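You operate a simulated robot arm through the tools that you are given. There is no shell and no other tool.

Carry out the task below with a simulated two-armed robot. There is one attempt and no reset: what you move stays moved.

TASK
Empty the blue sampler into the vial matching the depth card, then cap it.
Fine: stand the sampler in the vial, press its plunger, rinse it and stand it back. Set down upright: blue sampler.

Only the result counts: the job must be done as asked and must still hold three seconds after the hand-in. Knocking over, shifting, dropping, spilling or breaking anything else fails it. A push-on lid holds only when it is set on centred and level and pressed home; a screw cap is set on level and turned clockwise until tight.

THE ROBOT
Two 7-joint arms with fingered hands on one trunk that stands fixed in place. Base frame: the origin is at the foot of the trunk, x ahead of it, y to its left, z up. Lengths are in mm, angles in rad, forces in N, time in s.
The left shoulder is at [70, 166, 1168], the right one opposite. With the tool pointing down near the work surface each hand reaches from about 460 to 960 mm from the base axis, measured 20 degrees to its own side. Payload 4.1 kg a hand.
The TCP of each hand is the grasp point between the finger pads, 32 mm short of the fingertips. In the tool frame z runs along the fingers and y along their closing line. The gripper opens to 108 mm; its body begins 38 mm behind the TCP. The gripper is a hand of 4 fingers: y runs from the thumb to the fingers, the wrist lies at [-16, -108, -186] in the tool frame, and closing takes about 1.5 s.
Orientation is that of the tool frame in the base frame, as a unit quaternion [w, x, y, z]. With the fingers straight down and the wrist toward the robot, the tool's x, y and z point along [0, 1, 0], [1, 0, 0] and [0, 0, -1] of the base frame.

THE INTERFACE
- The arms move only by the tool send_rows. It takes "left_steps", "right_steps" or both (then of equal length, played together; a hand with none holds still); each is a list of rows, each a list of 6 numbers: the shift along the tool's x, y, z in mm, then the turn, a rotation vector about the tool's x, y, z in rad. In form: [[dx, dy, dz, rx, ry, rz], ...]. A call has 1 to 20 rows; each row shifts and turns the commanded pose from where the row before left it, along the tool's axes as they then stand. "left_claw" and "right_claw" are, for a hand that has rows, the opening, from 0 (shut) to 1 (fully open), set as the call begins (left out, the last holds). A row lasts 0.2 s, in which the tool goes at most 50 mm and 0.15 rad; a call with a longer step from one row to the next is refused whole, and so is a gripper value outside its range. A pose out of reach is approached as far as the arm can. The call stops where the force on the tool passes 90 N (or 10 N more than at its start, if that is more) or the arm is blocked; 0.2 s more then pass. Each finger travels about 45 mm/s and halts on what it meets, pressing with about 24 N; the grip force reading is that of the motor and also rises with nothing between the fingers. The clock runs only during rows and for 0.2 s after the last one: add rows that do not move to give the fingers time. The reply holds the time, the measured pose of the TCP, the force on the tool along the base axes, the opening and the grip force, in the units named above and with some noise, with the torque about the TCP (base axes, N m) and any sound that the robot's microphone picked up.
- Cameras (640 x 400 px; columns grow to the right, rows downward): "scene" is now at [137.6, 28.3, 1410.7]; the picture's right is [0.31, -0.95, 0.00], its down [-0.42, -0.14, -0.90] and it looks along [0.85, 0.28, -0.44] (base axes); focal length 307 px, centre (320, 200). "left" rides on the left gripper at [-64, -93, -132] in its tool frame; the picture's right is [-0.80, -0.28, 0.53], its down [0.55, -0.71, 0.45] and it looks along [0.25, 0.65, 0.72] (tool axes); focal length 247 px, centre (320, 200). "right" rides on the right gripper at [64, -93, -132] in its tool frame; the picture's right is [-0.80, 0.28, -0.53], its down [-0.55, -0.71, 0.45] and it looks along [-0.25, 0.65, 0.72] (tool axes); focal length 247 px, centre (320, 200). There is no depth. A picture from a camera that has moved, and an enlarged one, comes with that camera's place and axes in the base frame and with its lens.
- grab_frame(camera): a new picture of that camera. The clock stands still meanwhile.
- raise_lower(by): slides the trunk up (or, below 0, down) by that many mm; the arms and the scene camera ride with it, the base frame stays. It gives what a move gives, with no picture.
- move_fingers(index, middle, ring, thumb_bend, hand): sets how far each is bent, from 0 (flat) to 1 (curled in); at 0.3 the hand is open as for a grip, at 0.7 the pads meet at the TCP. One left out holds its place. A second passes; each finger stops where it meets its share of the squeeze, and holds until it gets a number again. A gripper value or a shape takes the hand back. It gives what a move gives, with no picture; readings hold the bend of each and the force on the fingers (four entries, about 0 where the hand has none), thumb and palm.
- grasp_type(shape, hand): the hand has 4 fingers and takes this shape, open, in about a second: jaw (thumb against the fingers, like two jaws); tri (thumb and two fingers); tip (a fingertip pinch); poke (one finger out to press); point (the index stretched); flat (the hand flat); cup (the hand cupped); fist (a fist). The gripper value then closes the fingers along that shape, each until it touches; the sizes above hold for jaw. It gives what a move gives, with no picture.
- aim_head(pan, tilt): turns the head with the scene camera to pan (to the left, within 1.501 rad either way) and tilt (down, from -0.506 to 1.204), counted from straight ahead of the robot. It gives what a move gives.
- close_up(camera, box): a new picture of the part [left, top, right, bottom] of that camera's present view, enlarged. The clock stands still meanwhile.
- finish_job(): hands the job in; it is judged then, once.

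Nothing tells you positions but the pictures and the camera data. Unless the task says otherwise, let go and move clear before handing in.

The tools are called as a command line: name --argument value ..., lists and objects as JSON in quotes. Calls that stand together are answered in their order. send_rows: Moves the arms, as the interface text tells. Its arguments: {"type":"object","properties":{"left_steps":{"type":"array","items":{"type":"array","items":{"type":"number"}}},"left_claw":{"type":"number"},"right_steps":{"type":"array","items":{"type":"array","items":{"type":"number"}}},"right_claw":{"type":"number"}},"required":[]} The other tools are called the same way: raise_lower (by) moves the trunk up or down; grasp_type (shape, hand) gives the hand a shape; move_fingers (index, middle, ring, thumb_bend, hand) moves the fingers one by one; aim_head (pan, tilt) turns the head that bears the scene camera; grab_frame (camera) takes a picture; close_up (camera, box) takes an enlarged picture of a part of a camera's view; finish_job () hands the job in.

At the start:

```text
clock: 0.0
left_ee_pos: [524.9, 340.1, 1297.0]
left_orientation: [0.001, 0.707, 0.707, 0.0]
left_wrist_force: [-0.4, -0.4, -0.4]
left_torque: [0.02, 0.0, 0.01]
left_grip_width: 107.7
left_grip_force: 0.0
left_shape: jaw
left_bend: [0.3, 0.3, 0.3, 0.3]
left_finger forces: [0.0, 0.0, 0.1, 0.1, 0.1, 0.0]
right_ee_pos: [609.3, -51.7, 1271.5]
right_orientation: [0.0, 0.706, 0.708, 0.0]
right_wrist_force: [-0.3, 0.2, 0.1]
right_torque: [0.0, 0.0, 0.01]
right_grip_width: 107.5
right_grip_force: 0.0
right_shape: jaw
right_bend: [0.3, 0.3, 0.3, 0.3]
right_finger forces: [0.1, 0.0, 0.0, 0.1, 0.1, 0.0]
trunk travel left (down, up): [-675.0, 265.0]
head pan, tilt (commanded): [0.314, 0.461]
```

scene: 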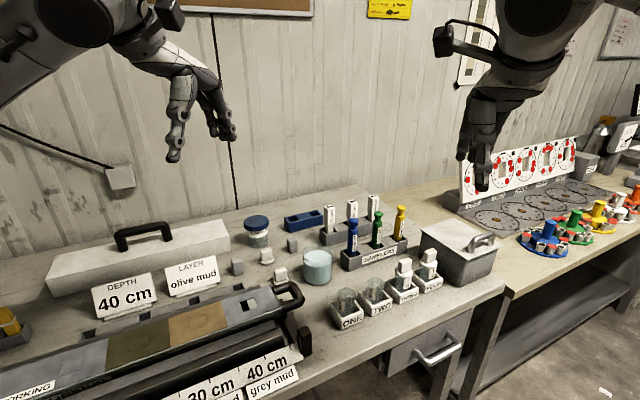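
right: 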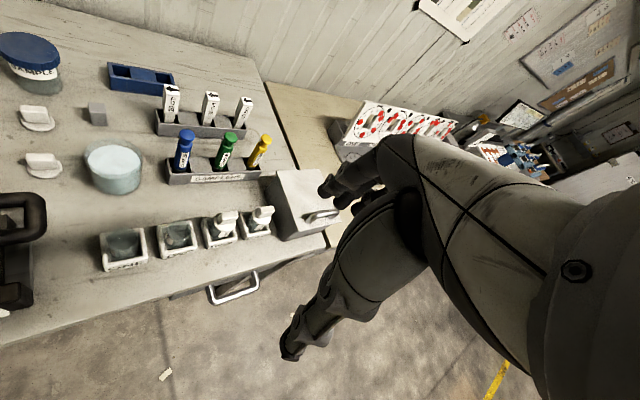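
left: 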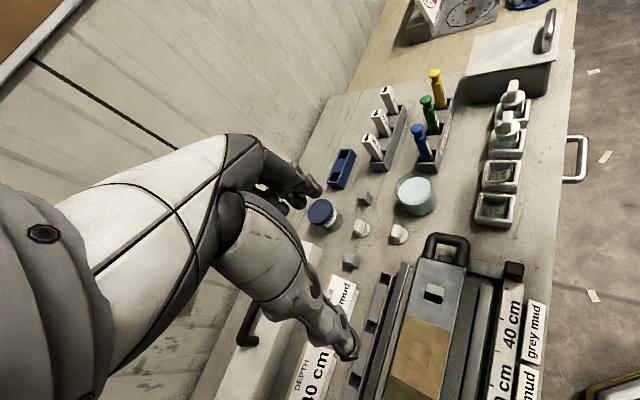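

The bench shows a sampler rack (blue, green, yellow), a row of vials in holders (ONE, TWO, ...), a light-blue rinse beaker, and a depth card reading "40 cm". I'll look closer before moving anything.

close_up --camera "scene" --box '[220, 180, 500, 355]'

close_up --camera "scene" --box '[0, 220, 320, 400]'

close_up --camera "right" --box '[80, 60, 340, 280]'

close_up --camera "left" --box '[300, 60, 580, 260]'

close_up --camera "scene" --box '[320, 240, 460, 330]'

```text
2.29 times, centred on (360, 268) of scene
camera zoom: at [137.6, 28.3, 1410.7], right [0.31, -0.95, 0.0], down [-0.42, -0.14, -0.9], along [0.85, 0.28, -0.44], focal length 702 px, centre (229, 46)
```

zoom: 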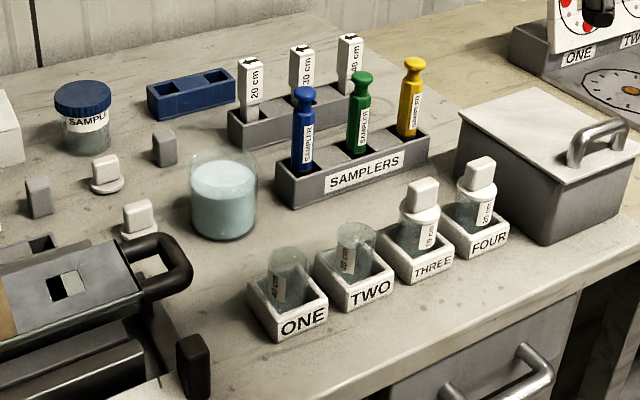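

```text
2.00 times, centred on (160, 310) of scene
camera zoom: at [137.6, 28.3, 1410.7], right [0.31, -0.95, 0.0], down [-0.42, -0.14, -0.9], along [0.85, 0.28, -0.44], focal length 614 px, centre (640, -20)
```

zoom: 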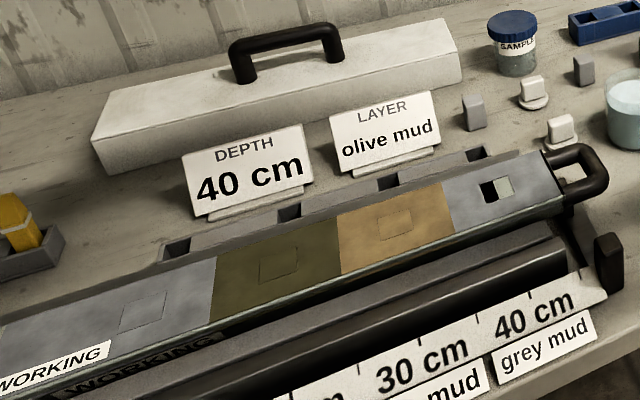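

```text
1.82 times, centred on (210, 170) of right
camera zoom: at [517.2, 13.4, 1403.8], right [0.28, -0.8, 0.53], down [-0.71, -0.55, -0.45], along [0.65, -0.25, -0.72], focal length 449 px, centre (520, 254)
```

zoom: 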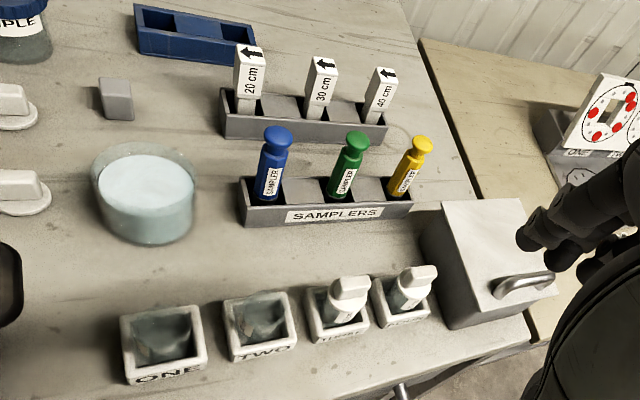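

```text
2.00 times, centred on (440, 160) of left
camera zoom: at [430.1, 277.7, 1428.9], right [-0.28, -0.8, -0.53], down [-0.71, 0.55, -0.45], along [0.65, 0.25, -0.72], focal length 494 px, centre (80, 280)
```

zoom: 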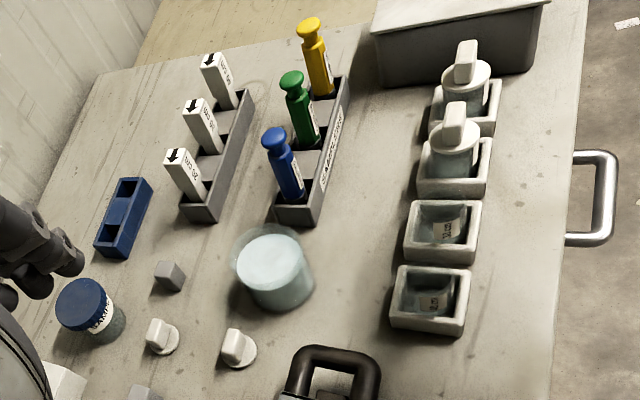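

```text
4.44 times, centred on (390, 285) of scene
camera zoom: at [137.6, 28.3, 1410.7], right [0.31, -0.95, 0.0], down [-0.42, -0.14, -0.9], along [0.85, 0.28, -0.44], focal length 1365 px, centre (9, -178)
```

zoom: 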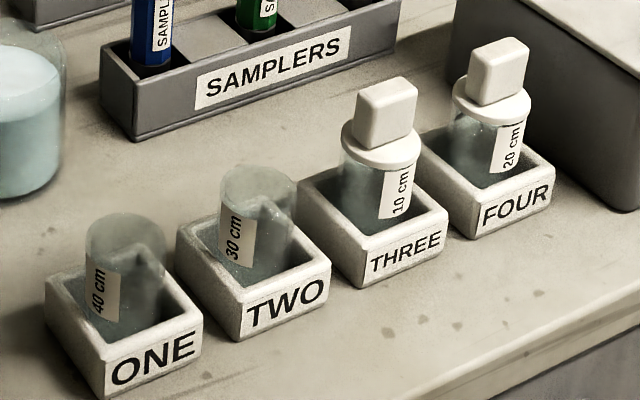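

The depth card reads 40 cm and the vial in holder ONE is labelled 40 cm, so that one is the target. The bench runs diagonally to the robot. The blue sampler's top is near (828, 161, 1005) and the vial ONE mouth near (640, 131, 928). Next I'll zoom in on the sampler, the vials and the caps.

close_up --camera "scene" --box '[335, 200, 415, 270]'

close_up --camera "scene" --box '[225, 230, 345, 305]'

close_up --camera "right" --box '[90, 200, 190, 280]'

close_up --camera "left" --box '[330, 180, 420, 280]'

close_up --camera "left" --box '[395, 60, 465, 180]'

close_up --camera "left" --box '[465, 70, 545, 240]'

```text
5.71 times, centred on (375, 235) of scene
camera zoom: at [137.6, 28.3, 1410.7], right [0.31, -0.95, 0.0], down [-0.42, -0.14, -0.9], along [0.85, 0.28, -0.44], focal length 1755 px, centre (6, 0)
```

zoom: 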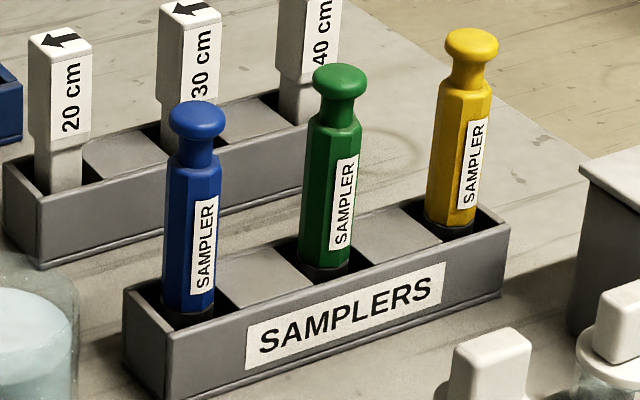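

```text
5.33 times, centred on (285, 268) of scene
camera zoom: at [137.6, 28.3, 1410.7], right [0.31, -0.95, 0.0], down [-0.42, -0.14, -0.9], along [0.85, 0.28, -0.44], focal length 1638 px, centre (507, -160)
```

zoom: 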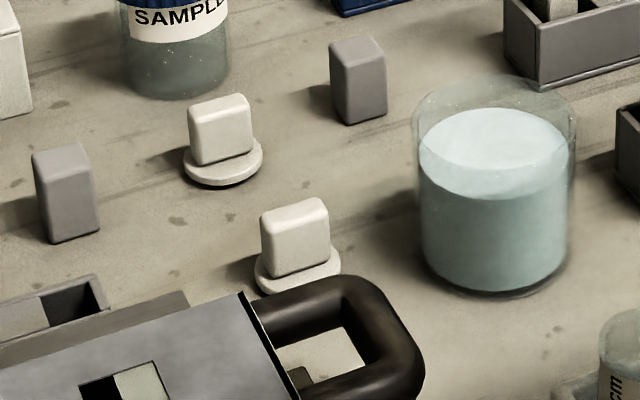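

```text
5.00 times, centred on (140, 240) of right
camera zoom: at [517.2, 13.4, 1403.8], right [0.28, -0.8, 0.53], down [-0.71, -0.55, -0.45], along [0.65, -0.25, -0.72], focal length 1235 px, centre (1220, 0)
```

zoom: 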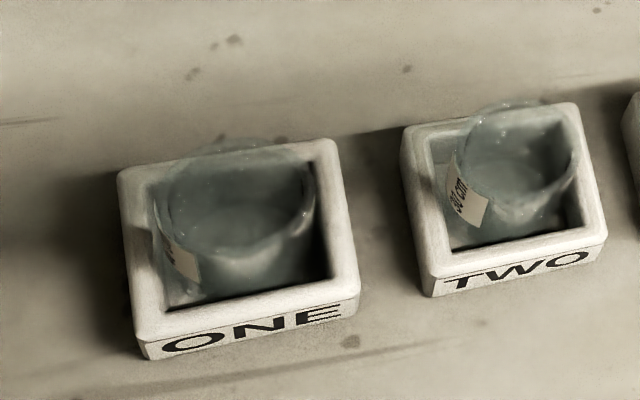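

```text
4.00 times, centred on (375, 230) of left
camera zoom: at [430.1, 277.7, 1428.9], right [-0.28, -0.8, -0.53], down [-0.71, 0.55, -0.45], along [0.65, 0.25, -0.72], focal length 988 px, centre (100, 80)
```

zoom: 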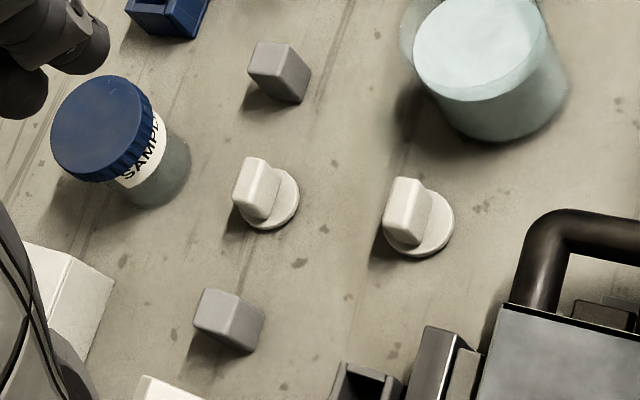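

```text
3.33 times, centred on (430, 120) of left
camera zoom: at [430.1, 277.7, 1428.9], right [-0.28, -0.8, -0.53], down [-0.71, 0.55, -0.45], along [0.65, 0.25, -0.72], focal length 823 px, centre (-47, 467)
```

zoom: 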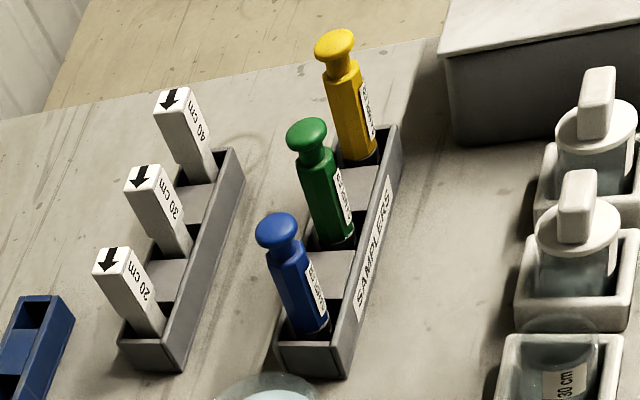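

```text
2.35 times, centred on (505, 155) of left
camera zoom: at [430.1, 277.7, 1428.9], right [-0.28, -0.8, -0.53], down [-0.71, 0.55, -0.45], along [0.65, 0.25, -0.72], focal length 581 px, centre (-115, 306)
```

zoom: 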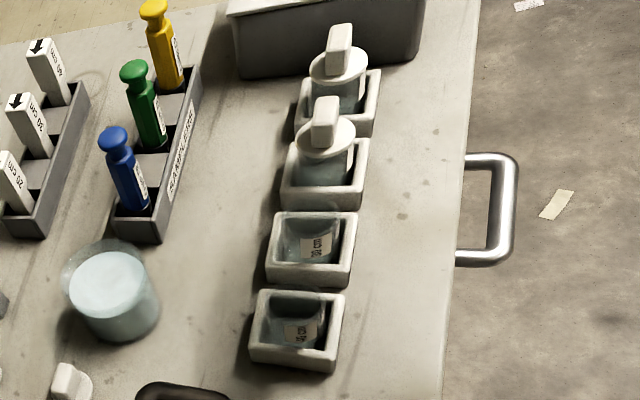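

Caps look like plain push-on plugs with a block handle, and both look identical. I'll bring the left hand over the blue sampler at a safe height, turning it so the fingers close square to the rack.

send_rows --left_steps '[[-17.9, 30.3, 16.7, 0, 0, 0], [-17.9, 30.3, 16.7, 0, 0, 0], [-17.9, 30.3, 16.7, 0, 0, 0], [-17.9, 30.3, 16.7, 0, 0, 0], [-17.9, 30.3, 16.7, 0, 0, 0], [-17.9, 30.3, 16.7, 0, 0, 0], [-17.9, 30.3, 16.7, 0, 0, 0], [-17.9, 30.3, 16.7, 0, 0, 0], [-17.9, 30.3, 16.7, 0, 0, 0], [-17.9, 30.3, 16.7, 0, 0, 0], [0, 0, 0, 0, 0, -0.13], [0, 0, 0, 0, 0, -0.13], [0, 0, 0, 0, 0, -0.13], [0, 0, 0, 0, 0, -0.13], [0, 0, 0, 0, 0, -0.13], [0, 0, 0, 0, 0, -0.13], [0, 0, 0, 0, 0, 0]]'

```text
clock: 3.6
left_ee_pos: [826.6, 161.4, 1128.6]
left_orientation: [-0.001, 0.384, 0.923, 0.0]
left_wrist_force: [0.0, -0.5, 0.6]
left_torque: [-0.01, -0.01, 0.0]
left_grip_width: 107.6
left_grip_force: 0.0
left_shape: jaw
left_bend: [0.3, 0.3, 0.3, 0.3]
left_finger forces: [0.0, 0.1, 0.0, 0.1, 0.0, 0.0]
right_ee_pos: [610.4, -50.1, 1272.9]
right_orientation: [0.0, 0.707, 0.707, 0.0]
right_wrist_force: [-0.2, -0.4, -0.2]
right_torque: [-0.01, 0.06, -0.02]
right_grip_width: 107.4
right_grip_force: 0.2
right_shape: jaw
right_bend: [0.3, 0.3, 0.3, 0.3]
right_finger forces: [0.0, 0.0, 0.1, 0.0, 0.0, 0.0]
trunk travel left (down, up): [-675.0, 265.0]
head pan, tilt (commanded): [0.314, 0.461]
```

The left hand hovers over the sampler with its closing line square to the rack. I'll check with all the cameras.

grab_frame --camera "left"

grab_frame --camera "scene"

grab_frame --camera "right"

```text
taken
camera left: at [805.6, 52.3, 1261.4], right [0.36, -0.77, -0.53], down [-0.89, -0.11, -0.45], along [0.29, 0.63, -0.72], focal length 247 px, centre (320, 200)
```

left: 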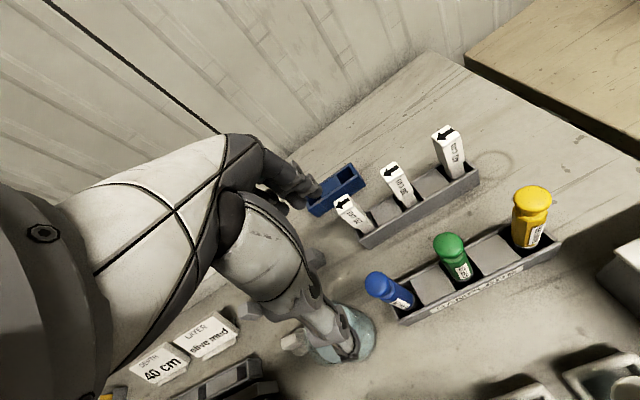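

```text
taken
camera scene: at [137.6, 28.8, 1410.7], right [0.31, -0.95, 0.0], down [-0.42, -0.14, -0.9], along [0.85, 0.28, -0.45], focal length 307 px, centre (320, 200)
```

scene: 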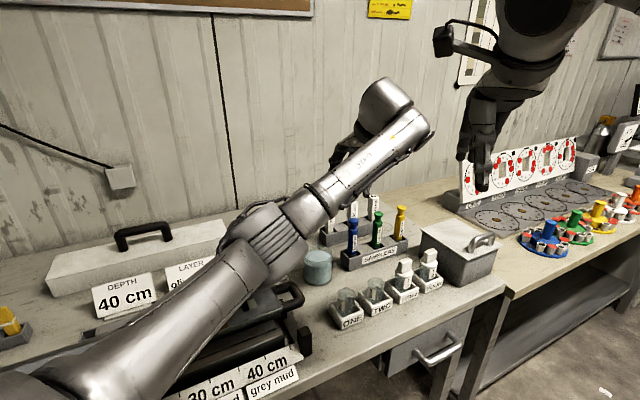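

```text
taken
camera right: at [517.2, 14.0, 1403.7], right [0.28, -0.8, 0.53], down [-0.71, -0.55, -0.45], along [0.65, -0.25, -0.72], focal length 247 px, centre (320, 200)
```

right: 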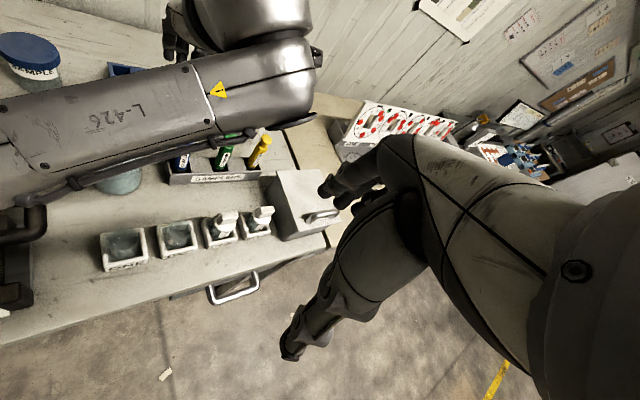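

The left elbow hangs rather low over the bench. I'll raise the trunk to gain clearance and a steeper view, then look again.

raise_lower --by 150

aim_head --pan 0.25 --tilt 0.65

grab_frame --camera "scene"

grab_frame --camera "left"

```text
clock: 5.3
left_ee_pos: [827.1, 160.4, 1278.2]
left_orientation: [0.001, 0.385, 0.923, 0.0]
left_wrist_force: [0.7, 0.2, -1.2]
left_torque: [0.02, -0.01, -0.02]
left_grip_width: 107.5
left_grip_force: 0.1
left_shape: jaw
left_bend: [0.3, 0.3, 0.3, 0.3]
left_finger forces: [0.0, 0.0, 0.0, 0.0, 0.1, 0.1]
right_ee_pos: [612.2, -50.8, 1422.3]
right_orientation: [0.0, 0.707, 0.707, 0.0]
right_wrist_force: [-0.1, 0.4, 0.0]
right_torque: [0.02, -0.04, 0.04]
right_grip_width: 107.7
right_grip_force: 0.2
right_shape: jaw
right_bend: [0.3, 0.3, 0.3, 0.3]
right_finger forces: [0.0, 0.1, 0.1, 0.0, 0.0, 0.1]
trunk travel left (down, up): [-825.0, 115.0]
head pan, tilt (commanded): [0.314, 0.461]
```

```text
clock: 6.1
left_ee_pos: [826.7, 160.8, 1278.7]
left_orientation: [-0.001, 0.386, 0.923, 0.0]
left_wrist_force: [-0.7, 0.2, 0.5]
left_torque: [0.0, -0.06, -0.03]
left_grip_width: 107.7
left_grip_force: 0.0
left_shape: jaw
left_bend: [0.3, 0.3, 0.3, 0.3]
left_finger forces: [0.1, 0.0, 0.0, 0.0, 0.0, 0.0]
right_ee_pos: [609.3, -50.3, 1421.5]
right_orientation: [0.0, 0.708, 0.706, 0.0]
right_wrist_force: [-0.6, 0.8, 0.4]
right_torque: [0.0, 0.0, 0.01]
right_grip_width: 107.7
right_grip_force: 0.0
right_shape: jaw
right_bend: [0.3, 0.3, 0.3, 0.3]
right_finger forces: [0.0, 0.0, 0.0, 0.1, 0.0, 0.0]
trunk travel left (down, up): [-825.0, 115.0]
head pan, tilt (commanded): [0.25, 0.649]
```

```text
taken
camera scene: at [134.8, 21.3, 1543.9], right [0.25, -0.97, 0.0], down [-0.59, -0.15, -0.8], along [0.77, 0.2, -0.6], focal length 307 px, centre (320, 200)
```

scene: 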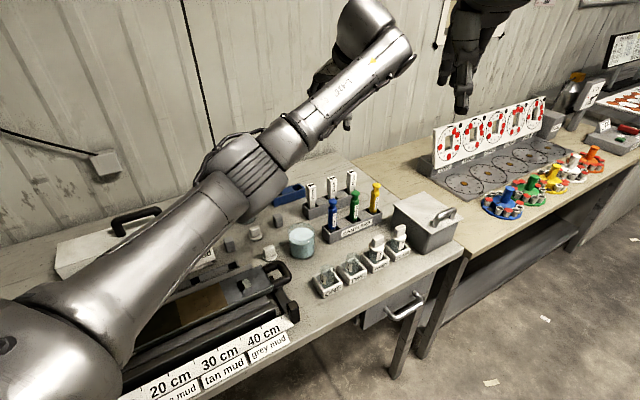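

```text
taken
camera left: at [805.7, 51.6, 1411.3], right [0.36, -0.77, -0.53], down [-0.89, -0.11, -0.45], along [0.29, 0.63, -0.72], focal length 247 px, centre (320, 200)
```

left: 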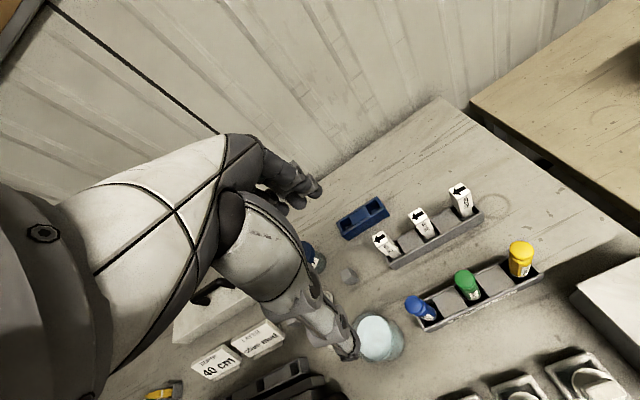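

I'll take zooms from this higher viewpoint to measure the sampler, vial, beaker and cap positions.

close_up --camera "scene" --box '[280, 165, 420, 300]'

close_up --camera "scene" --box '[300, 235, 420, 305]'

close_up --camera "scene" --box '[215, 200, 335, 275]'

close_up --camera "left" --box '[340, 200, 560, 350]'

```text
2.96 times, centred on (350, 232) of scene
camera zoom: at [134.8, 21.3, 1543.9], right [0.25, -0.97, 0.0], down [-0.59, -0.15, -0.8], along [0.77, 0.2, -0.6], focal length 910 px, centre (231, 104)
```

zoom: 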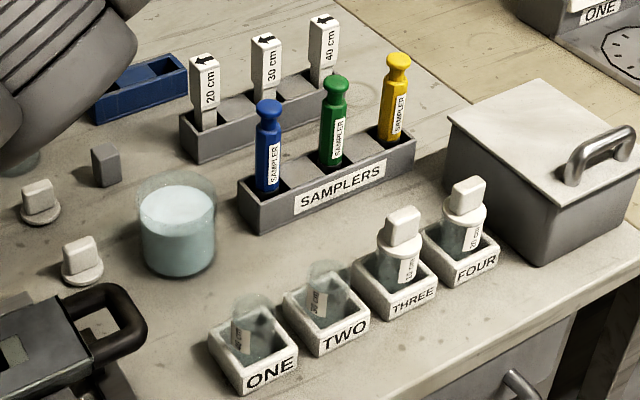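

```text
5.33 times, centred on (360, 270) of scene
camera zoom: at [134.8, 21.3, 1543.9], right [0.25, -0.97, 0.0], down [-0.59, -0.15, -0.8], along [0.77, 0.2, -0.6], focal length 1638 px, centre (107, -173)
```

zoom: 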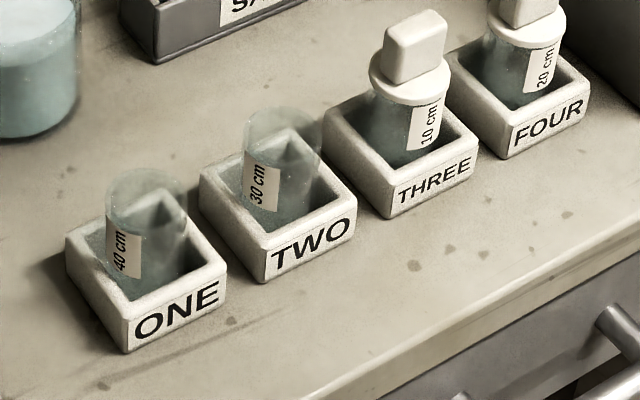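

```text
5.33 times, centred on (275, 238) of scene
camera zoom: at [134.8, 21.3, 1543.9], right [0.25, -0.97, 0.0], down [-0.59, -0.15, -0.8], along [0.77, 0.2, -0.6], focal length 1638 px, centre (560, 0)
```

zoom: 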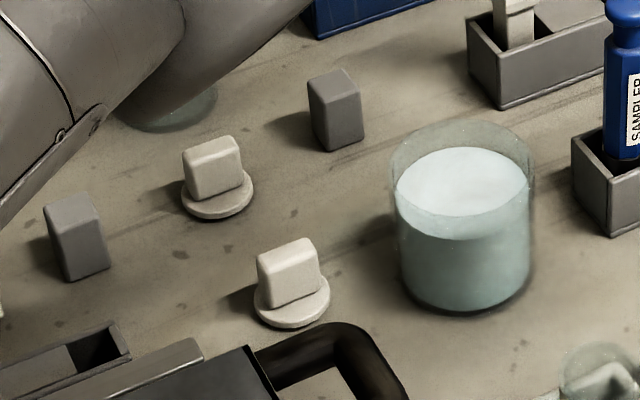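

```text
2.67 times, centred on (450, 275) of left
camera zoom: at [805.7, 51.6, 1411.3], right [0.36, -0.77, -0.53], down [-0.89, -0.11, -0.45], along [0.29, 0.63, -0.72], focal length 659 px, centre (-27, 0)
```

zoom: 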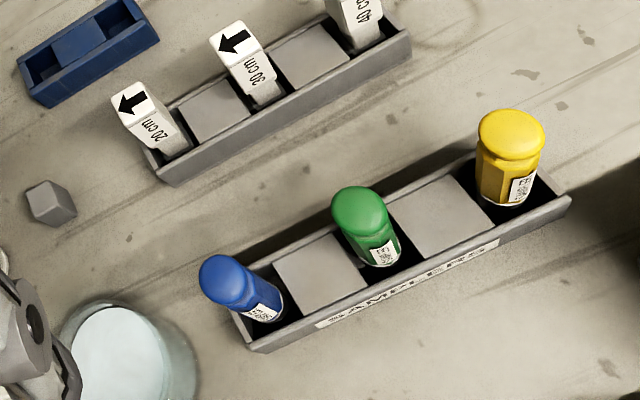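

The blue sampler top is about (826, 160, 1005). I'll lower the hand to about 25 mm above the sampler and check alignment with the wrist camera.

send_rows --left_steps '[[0, 0, 36, 0, 0, 0], [0, 0, 36, 0, 0, 0], [0, 0, 36, 0, 0, 0], [0, 0, 36, 0, 0, 0], [0, 0, 36, 0, 0, 0], [0, 0, 33, 0, 0, 0], [0, 0, 0, 0, 0, 0]]'

grab_frame --camera "left"

close_up --camera "scene" --box '[240, 130, 440, 255]'

grab_frame --camera "right"

```text
clock: 7.7
left_ee_pos: [827.3, 163.2, 1064.7]
left_orientation: [0.0, 0.385, 0.923, 0.001]
left_wrist_force: [-0.5, 0.6, -0.2]
left_torque: [-0.01, -0.02, 0.01]
left_grip_width: 107.4
left_grip_force: 0.1
left_shape: jaw
left_bend: [0.3, 0.3, 0.3, 0.3]
left_finger forces: [0.1, 0.0, 0.0, 0.0, 0.0, 0.0]
right_ee_pos: [609.7, -51.1, 1422.6]
right_orientation: [0.0, 0.707, 0.707, 0.0]
right_wrist_force: [0.1, 1.0, -0.2]
right_torque: [-0.01, 0.01, -0.01]
right_grip_width: 107.8
right_grip_force: 0.1
right_shape: jaw
right_bend: [0.3, 0.3, 0.3, 0.3]
right_finger forces: [0.0, 0.0, 0.0, 0.0, 0.0, 0.1]
trunk travel left (down, up): [-825.0, 115.0]
head pan, tilt (commanded): [0.25, 0.649]
```

```text
taken
camera left: at [805.3, 53.5, 1197.1], right [0.36, -0.77, -0.53], down [-0.89, -0.11, -0.45], along [0.29, 0.63, -0.72], focal length 247 px, centre (320, 200)
```

left: 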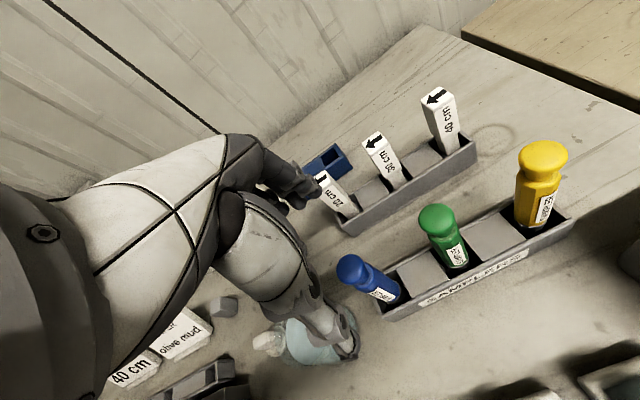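

```text
3.20 times, centred on (340, 192) of scene
camera zoom: at [134.5, 21.4, 1543.9], right [0.25, -0.97, 0.0], down [-0.59, -0.15, -0.8], along [0.77, 0.2, -0.6], focal length 983 px, centre (256, 224)
```

zoom: 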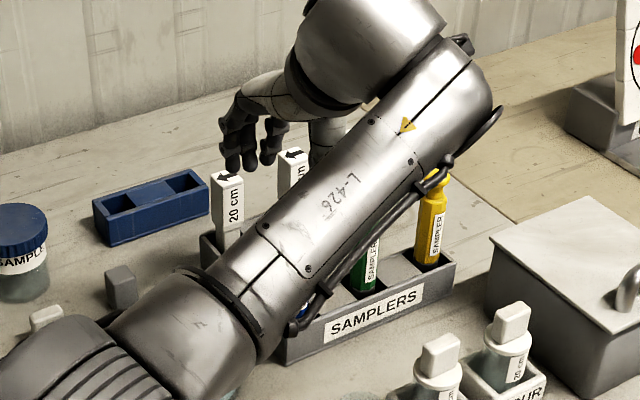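

```text
taken
camera right: at [517.2, 13.4, 1553.8], right [0.28, -0.8, 0.53], down [-0.71, -0.55, -0.45], along [0.65, -0.25, -0.72], focal length 247 px, centre (320, 200)
```

right: 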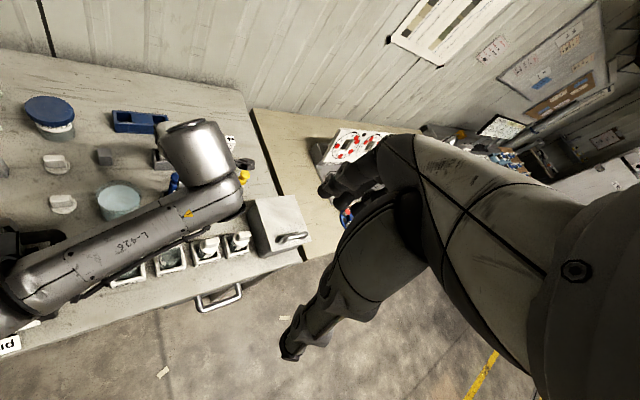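

Alignment is good, but a straight-down grip would put the palm right on the plunger knob. I'll lean the hand about 57° from the left side instead, so I can hold the barrel with the knob left free. First I'll back up and tilt in free air, then check.

send_rows --left_steps '[[0, 0, -40, 0, 0, 0], [0, 0, -40, 0, 0, 0], [45, 0, 0, 0, 0, 0], [45, 0, 0, 0, 0, 0], [0, 0, 0, 0, -0.143, 0], [0, 0, 0, 0, -0.143, 0], [0, 0, 0, 0, -0.143, 0], [0, 0, 0, 0, -0.143, 0], [0, 0, 0, 0, -0.143, 0], [0, 0, 0, 0, -0.143, 0], [0, 0, 0, 0, -0.142, 0], [0, 0, 0, 0, 0, 0]]'

grab_frame --camera "left"

grab_frame --camera "scene"

grab_frame --camera "right"

```text
clock: 10.3
left_ee_pos: [763.4, 225.9, 1145.1]
left_orientation: [0.443, 0.338, 0.81, -0.184]
left_wrist_force: [-0.4, 0.2, -1.0]
left_torque: [0.01, 0.01, 0.01]
left_grip_width: 107.6
left_grip_force: 0.0
left_shape: jaw
left_bend: [0.3, 0.3, 0.3, 0.3]
left_finger forces: [0.1, 0.0, 0.1, 0.0, 0.1, 0.1]
right_ee_pos: [610.4, -51.7, 1422.1]
right_orientation: [0.001, 0.708, 0.707, 0.0]
right_wrist_force: [0.1, 0.3, 0.5]
right_torque: [0.03, -0.04, 0.03]
right_grip_width: 107.7
right_grip_force: 0.0
right_shape: jaw
right_bend: [0.3, 0.3, 0.3, 0.3]
right_finger forces: [0.0, 0.1, 0.0, 0.0, 0.0, 0.1]
trunk travel left (down, up): [-825.0, 115.0]
head pan, tilt (commanded): [0.25, 0.649]
```

```text
taken
camera left: at [644.0, 215.5, 1271.6], right [0.42, -0.82, 0.38], down [-0.44, -0.55, -0.7], along [0.79, 0.12, -0.6], focal length 247 px, centre (320, 200)
```

left: 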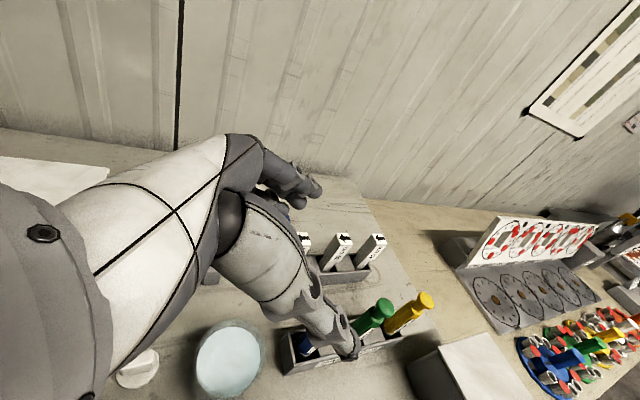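

```text
taken
camera scene: at [134.7, 21.4, 1543.9], right [0.25, -0.97, 0.0], down [-0.59, -0.15, -0.8], along [0.77, 0.2, -0.6], focal length 307 px, centre (320, 200)
```

scene: 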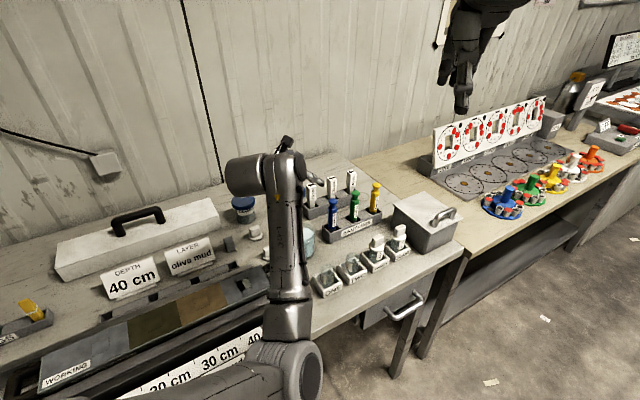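

```text
taken
camera right: at [517.4, 13.4, 1553.7], right [0.28, -0.8, 0.53], down [-0.71, -0.55, -0.45], along [0.65, -0.25, -0.72], focal length 247 px, centre (320, 200)
```

right: 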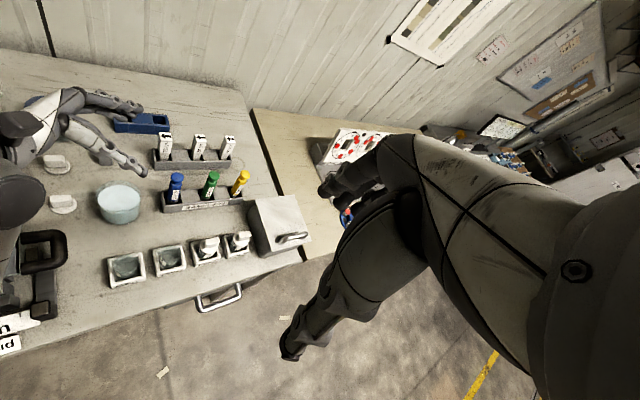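

The tilted pose is reachable and the right camera now sees the left hand clearly. I'll zoom in on the hand.

close_up --camera "right" --box '[0, 60, 260, 222]'

close_up --camera "left" --box '[220, 150, 460, 400]'

```text
2.46 times, centred on (130, 141) of right
camera zoom: at [517.4, 13.4, 1553.7], right [0.28, -0.8, 0.53], down [-0.71, -0.55, -0.45], along [0.65, -0.25, -0.72], focal length 608 px, centre (788, 345)
```

zoom: 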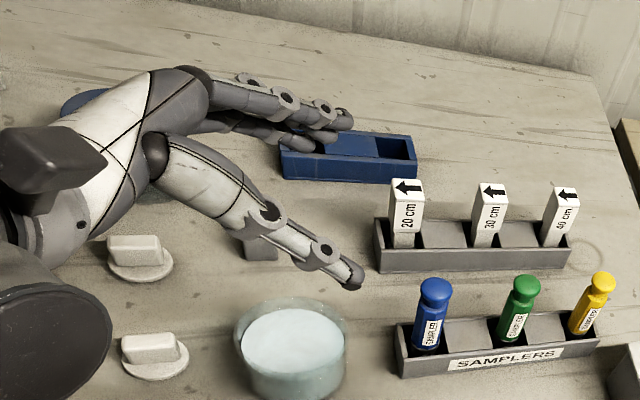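

```text
1.60 times, centred on (340, 275) of left
camera zoom: at [644.0, 215.5, 1271.6], right [0.42, -0.82, 0.38], down [-0.44, -0.55, -0.7], along [0.79, 0.12, -0.6], focal length 395 px, centre (288, 80)
```

zoom: 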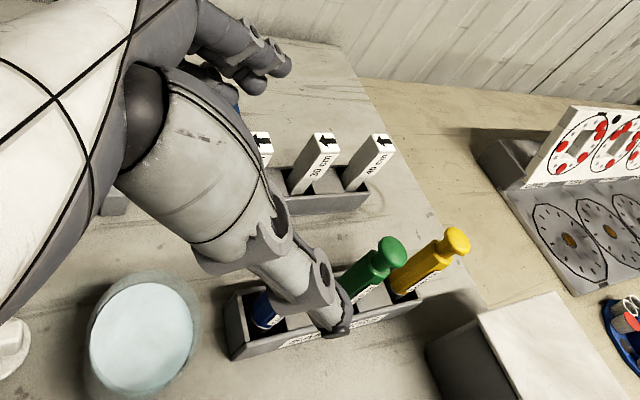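

The hand shape is clear now. I'll descend to a pre-grasp pose left of the sampler and check the height and alignment.

send_rows --left_steps '[[28.4, -1.1, 19.4, 0, 0, 0], [28.4, -1.1, 19.4, 0, 0, 0], [28.4, -1.1, 19.4, 0, 0, 0], [28.4, -1.1, 19.4, 0, 0, 0], [0, 0, 0, 0, 0, 0]]'

close_up --camera "right" --box '[60, 90, 260, 215]'

grab_frame --camera "left"

close_up --camera "scene" --box '[220, 140, 420, 300]'

```text
clock: 11.7
left_ee_pos: [772.0, 243.1, 1026.1]
left_orientation: [0.449, 0.341, 0.81, -0.163]
left_wrist_force: [-0.5, 0.2, 0.3]
left_torque: [0.0, 0.02, 0.02]
left_grip_width: 107.8
left_grip_force: 0.1
left_shape: jaw
left_bend: [0.3, 0.3, 0.3, 0.3]
left_finger forces: [0.0, 0.1, 0.0, 0.0, 0.0, 0.1]
right_ee_pos: [610.6, -51.4, 1421.8]
right_orientation: [-0.001, 0.707, 0.707, 0.0]
right_wrist_force: [0.2, -0.1, 0.5]
right_torque: [0.0, -0.01, -0.02]
right_grip_width: 107.4
right_grip_force: 0.0
right_shape: jaw
right_bend: [0.3, 0.3, 0.3, 0.3]
right_finger forces: [0.0, 0.1, 0.0, 0.1, 0.0, 0.0]
trunk travel left (down, up): [-825.0, 115.0]
head pan, tilt (commanded): [0.25, 0.649]
stopped in row 5 (left hand): the arm was blocked; the commanded pose is now the measured one
```

```text
3.20 times, centred on (160, 152) of right
camera zoom: at [517.2, 13.5, 1553.5], right [0.28, -0.8, 0.53], down [-0.71, -0.55, -0.45], along [0.65, -0.25, -0.72], focal length 790 px, centre (832, 352)
```

zoom: 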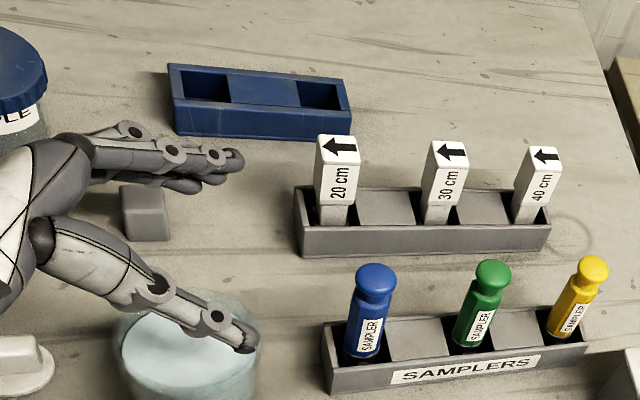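

```text
taken
camera left: at [648.0, 226.9, 1149.0], right [0.42, -0.83, 0.37], down [-0.42, -0.54, -0.73], along [0.81, 0.16, -0.57], focal length 247 px, centre (320, 200)
```

left: 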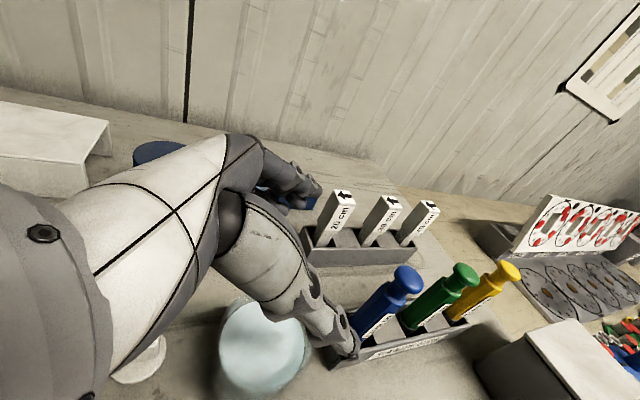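

```text
2.50 times, centred on (320, 220) of scene
camera zoom: at [134.5, 21.4, 1543.9], right [0.25, -0.97, 0.0], down [-0.59, -0.15, -0.8], along [0.77, 0.2, -0.6], focal length 768 px, centre (320, 150)
```

zoom: 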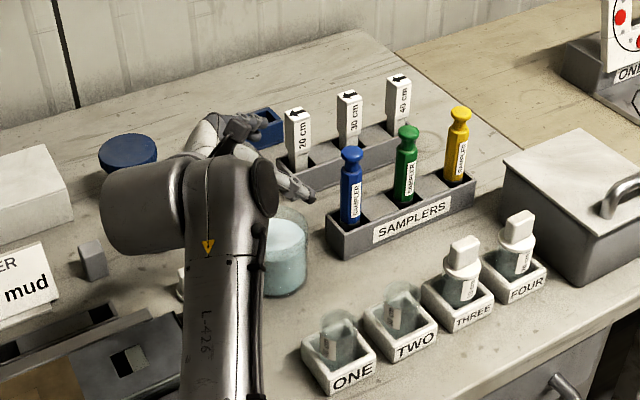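

The arm hit a joint limit on the way down, with no contact force. I'll lift the hand and put the trunk back down, then retry with a more favourable shoulder height.

send_rows --left_steps '[[-33.6, 0, -21.6, 0, 0, 0], [-33.6, 0, -21.6, 0, 0, 0], [-33.6, 0, -21.6, 0, 0, 0], [-33.6, 0, -21.6, 0, 0, 0], [0, 0, 0, 0, 0, 0]]'

raise_lower --by -150

grab_frame --camera "scene"

grab_frame --camera "right"

```text
clock: 12.9
left_ee_pos: [766.9, 234.9, 1183.0]
left_orientation: [0.448, 0.34, 0.81, -0.166]
left_wrist_force: [-0.1, -0.5, -0.8]
left_torque: [0.0, -0.02, -0.01]
left_grip_width: 107.7
left_grip_force: 0.1
left_shape: jaw
left_bend: [0.3, 0.3, 0.3, 0.3]
left_finger forces: [0.0, 0.0, 0.0, 0.0, 0.0, 0.1]
right_ee_pos: [610.1, -51.4, 1421.4]
right_orientation: [0.0, 0.707, 0.707, 0.0]
right_wrist_force: [-0.5, 0.3, -0.8]
right_torque: [0.01, -0.02, 0.02]
right_grip_width: 107.6
right_grip_force: 0.1
right_shape: jaw
right_bend: [0.3, 0.3, 0.3, 0.3]
right_finger forces: [0.0, 0.0, 0.0, 0.0, 0.0, 0.0]
trunk travel left (down, up): [-825.0, 115.0]
head pan, tilt (commanded): [0.25, 0.649]
```

```text
clock: 14.6
left_ee_pos: [768.0, 235.1, 1032.5]
left_orientation: [0.449, 0.34, 0.81, -0.166]
left_wrist_force: [0.3, -0.8, 0.7]
left_torque: [0.0, 0.0, -0.01]
left_grip_width: 107.5
left_grip_force: 0.1
left_shape: jaw
left_bend: [0.3, 0.3, 0.3, 0.3]
left_finger forces: [0.0, 0.0, 0.0, 0.0, 0.1, 0.0]
right_ee_pos: [609.9, -52.0, 1273.2]
right_orientation: [0.001, 0.708, 0.707, -0.001]
right_wrist_force: [0.4, 0.1, 0.6]
right_torque: [0.02, -0.02, 0.0]
right_grip_width: 107.9
right_grip_force: 0.0
right_shape: jaw
right_bend: [0.3, 0.3, 0.3, 0.3]
right_finger forces: [0.0, 0.0, 0.0, 0.0, 0.0, 0.0]
trunk travel left (down, up): [-675.0, 265.0]
head pan, tilt (commanded): [0.25, 0.649]
```

```text
taken
camera scene: at [134.3, 21.3, 1393.9], right [0.25, -0.97, 0.0], down [-0.59, -0.15, -0.8], along [0.77, 0.2, -0.6], focal length 307 px, centre (320, 200)
```

scene: 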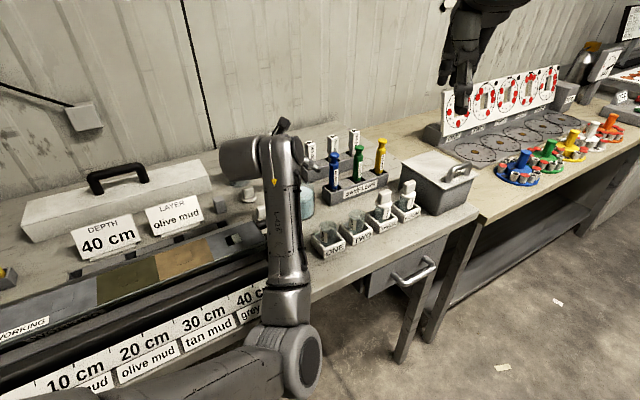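

```text
taken
camera right: at [517.0, 13.4, 1403.9], right [0.28, -0.8, 0.53], down [-0.71, -0.55, -0.45], along [0.65, -0.25, -0.72], focal length 247 px, centre (320, 200)
```

right: 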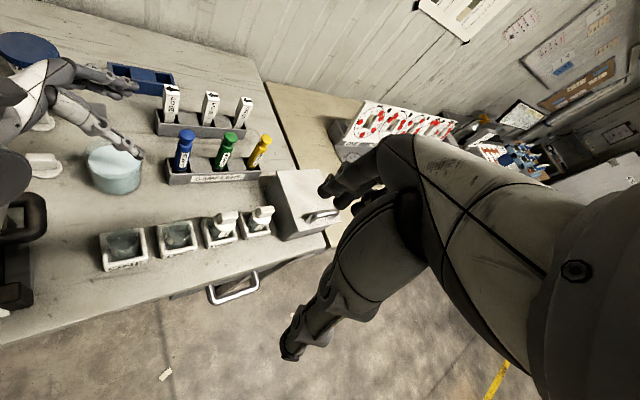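

With the trunk back down the arm has room. I'll move to the pre-grasp pose.

send_rows --left_steps '[[8.2, -9, 9.4, 0, 0, 0], [8.1, -8.9, 9.4, 0, 0, 0], [0, 0, 0, 0, 0, 0]]'

close_up --camera "right" --box '[60, 40, 280, 200]'

close_up --camera "left" --box '[220, 150, 540, 400]'

close_up --camera "scene" --box '[210, 100, 410, 225]'

```text
clock: 15.4
left_ee_pos: [760.9, 218.7, 1009.9]
left_orientation: [0.449, 0.341, 0.809, -0.165]
left_wrist_force: [1.2, 0.0, -0.6]
left_torque: [0.02, 0.02, 0.02]
left_grip_width: 107.7
left_grip_force: 0.0
left_shape: jaw
left_bend: [0.3, 0.3, 0.3, 0.3]
left_finger forces: [0.0, 0.1, 0.1, 0.1, 0.1, 0.0]
right_ee_pos: [609.4, -50.8, 1271.7]
right_orientation: [0.0, 0.707, 0.707, 0.0]
right_wrist_force: [0.2, 0.4, -0.5]
right_torque: [0.01, -0.05, 0.03]
right_grip_width: 107.4
right_grip_force: 0.2
right_shape: jaw
right_bend: [0.3, 0.3, 0.3, 0.3]
right_finger forces: [0.1, 0.1, 0.1, 0.1, 0.0, 0.0]
trunk travel left (down, up): [-675.0, 265.0]
head pan, tilt (commanded): [0.25, 0.649]
```

```text
2.50 times, centred on (170, 120) of right
camera zoom: at [517.4, 13.6, 1403.7], right [0.28, -0.8, 0.53], down [-0.71, -0.55, -0.45], along [0.65, -0.25, -0.72], focal length 617 px, centre (695, 400)
```

zoom: 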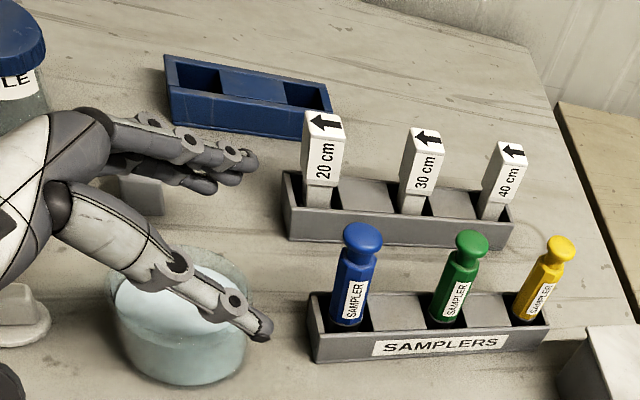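

```text
1.60 times, centred on (380, 275) of left
camera zoom: at [637.9, 203.6, 1132.5], right [0.42, -0.83, 0.37], down [-0.42, -0.54, -0.73], along [0.8, 0.15, -0.57], focal length 395 px, centre (224, 80)
```

zoom: 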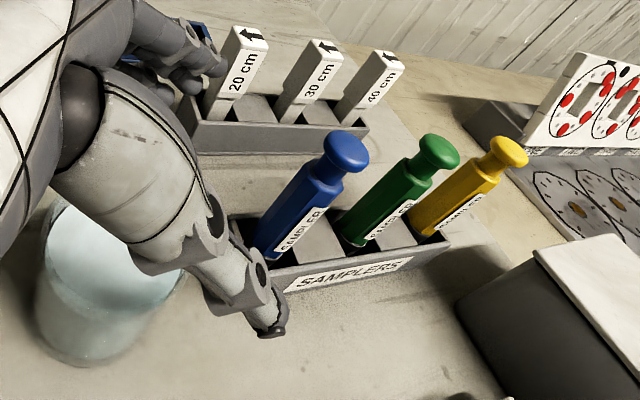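

```text
3.20 times, centred on (310, 162) of scene
camera zoom: at [134.7, 21.6, 1393.9], right [0.25, -0.97, 0.0], down [-0.59, -0.15, -0.8], along [0.77, 0.2, -0.6], focal length 983 px, centre (352, 320)
```

zoom: 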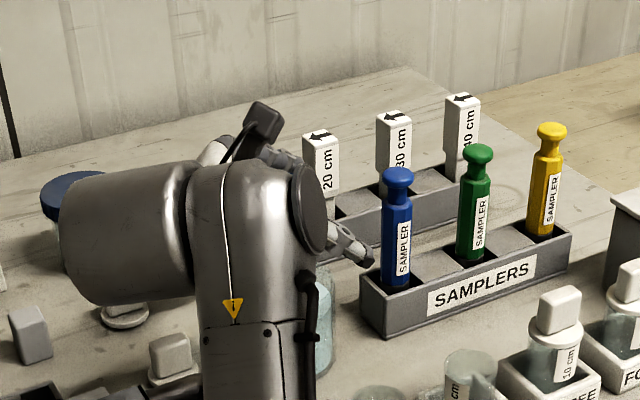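

The sampler lies on the approach line between thumb and fingers. I'll advance along the tool axis to the grasp pose.

send_rows --left_steps '[[0, 0, 18.4, 0, 0, 0], [0, 0, 18.4, 0, 0, 0], [0, 0, 18.4, 0, 0, 0], [0, 0, 18.4, 0, 0, 0], [0, 0, 18.4, 0, 0, 0], [0, 0, 0, 0, 0, 0]]'

close_up --camera "right" --box '[60, 40, 280, 200]'

close_up --camera "left" --box '[220, 150, 540, 400]'

close_up --camera "scene" --box '[210, 100, 410, 225]'

```text
clock: 16.8
left_ee_pos: [819.6, 187.4, 961.1]
left_orientation: [0.448, 0.337, 0.815, -0.149]
left_wrist_force: [0.0, -0.8, 0.1]
left_torque: [0.01, 0.03, 0.03]
left_grip_width: 107.8
left_grip_force: 0.1
left_shape: jaw
left_bend: [0.3, 0.3, 0.3, 0.3]
left_finger forces: [0.1, 0.0, 0.0, 0.0, 0.0, 0.0]
right_ee_pos: [610.4, -51.4, 1271.4]
right_orientation: [0.0, 0.707, 0.707, 0.0]
right_wrist_force: [0.7, -0.1, -0.3]
right_torque: [-0.02, 0.06, -0.01]
right_grip_width: 107.5
right_grip_force: 0.0
right_shape: jaw
right_bend: [0.3, 0.3, 0.3, 0.3]
right_finger forces: [0.1, 0.0, 0.0, 0.1, 0.0, 0.0]
trunk travel left (down, up): [-675.0, 265.0]
head pan, tilt (commanded): [0.25, 0.649]
```

```text
2.50 times, centred on (170, 120) of right
camera zoom: at [516.9, 13.4, 1403.8], right [0.28, -0.8, 0.53], down [-0.71, -0.55, -0.45], along [0.65, -0.25, -0.72], focal length 617 px, centre (695, 400)
```

zoom: 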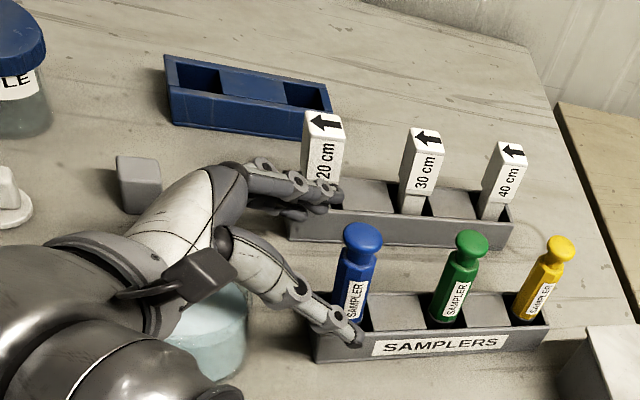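

```text
1.60 times, centred on (380, 275) of left
camera zoom: at [696.2, 166.4, 1083.5], right [0.44, -0.83, 0.35], down [-0.4, -0.53, -0.75], along [0.8, 0.19, -0.57], focal length 395 px, centre (224, 80)
```

zoom: 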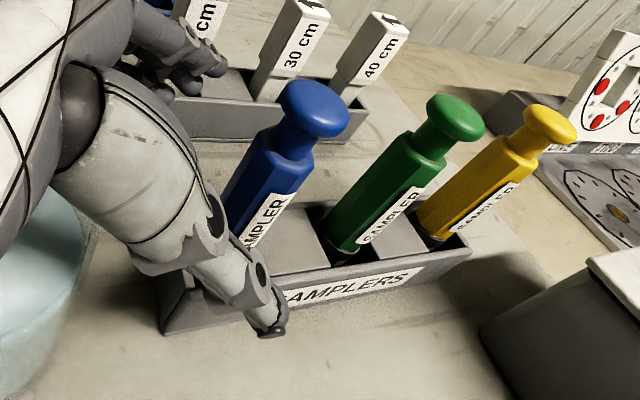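

```text
3.20 times, centred on (310, 162) of scene
camera zoom: at [134.3, 21.4, 1393.9], right [0.25, -0.97, 0.0], down [-0.59, -0.15, -0.8], along [0.77, 0.2, -0.6], focal length 983 px, centre (352, 320)
```

zoom: 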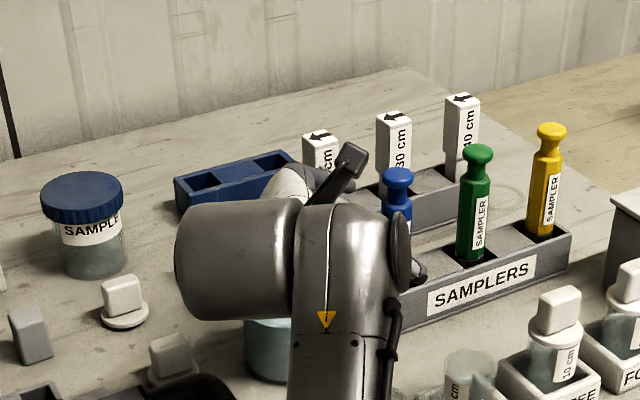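

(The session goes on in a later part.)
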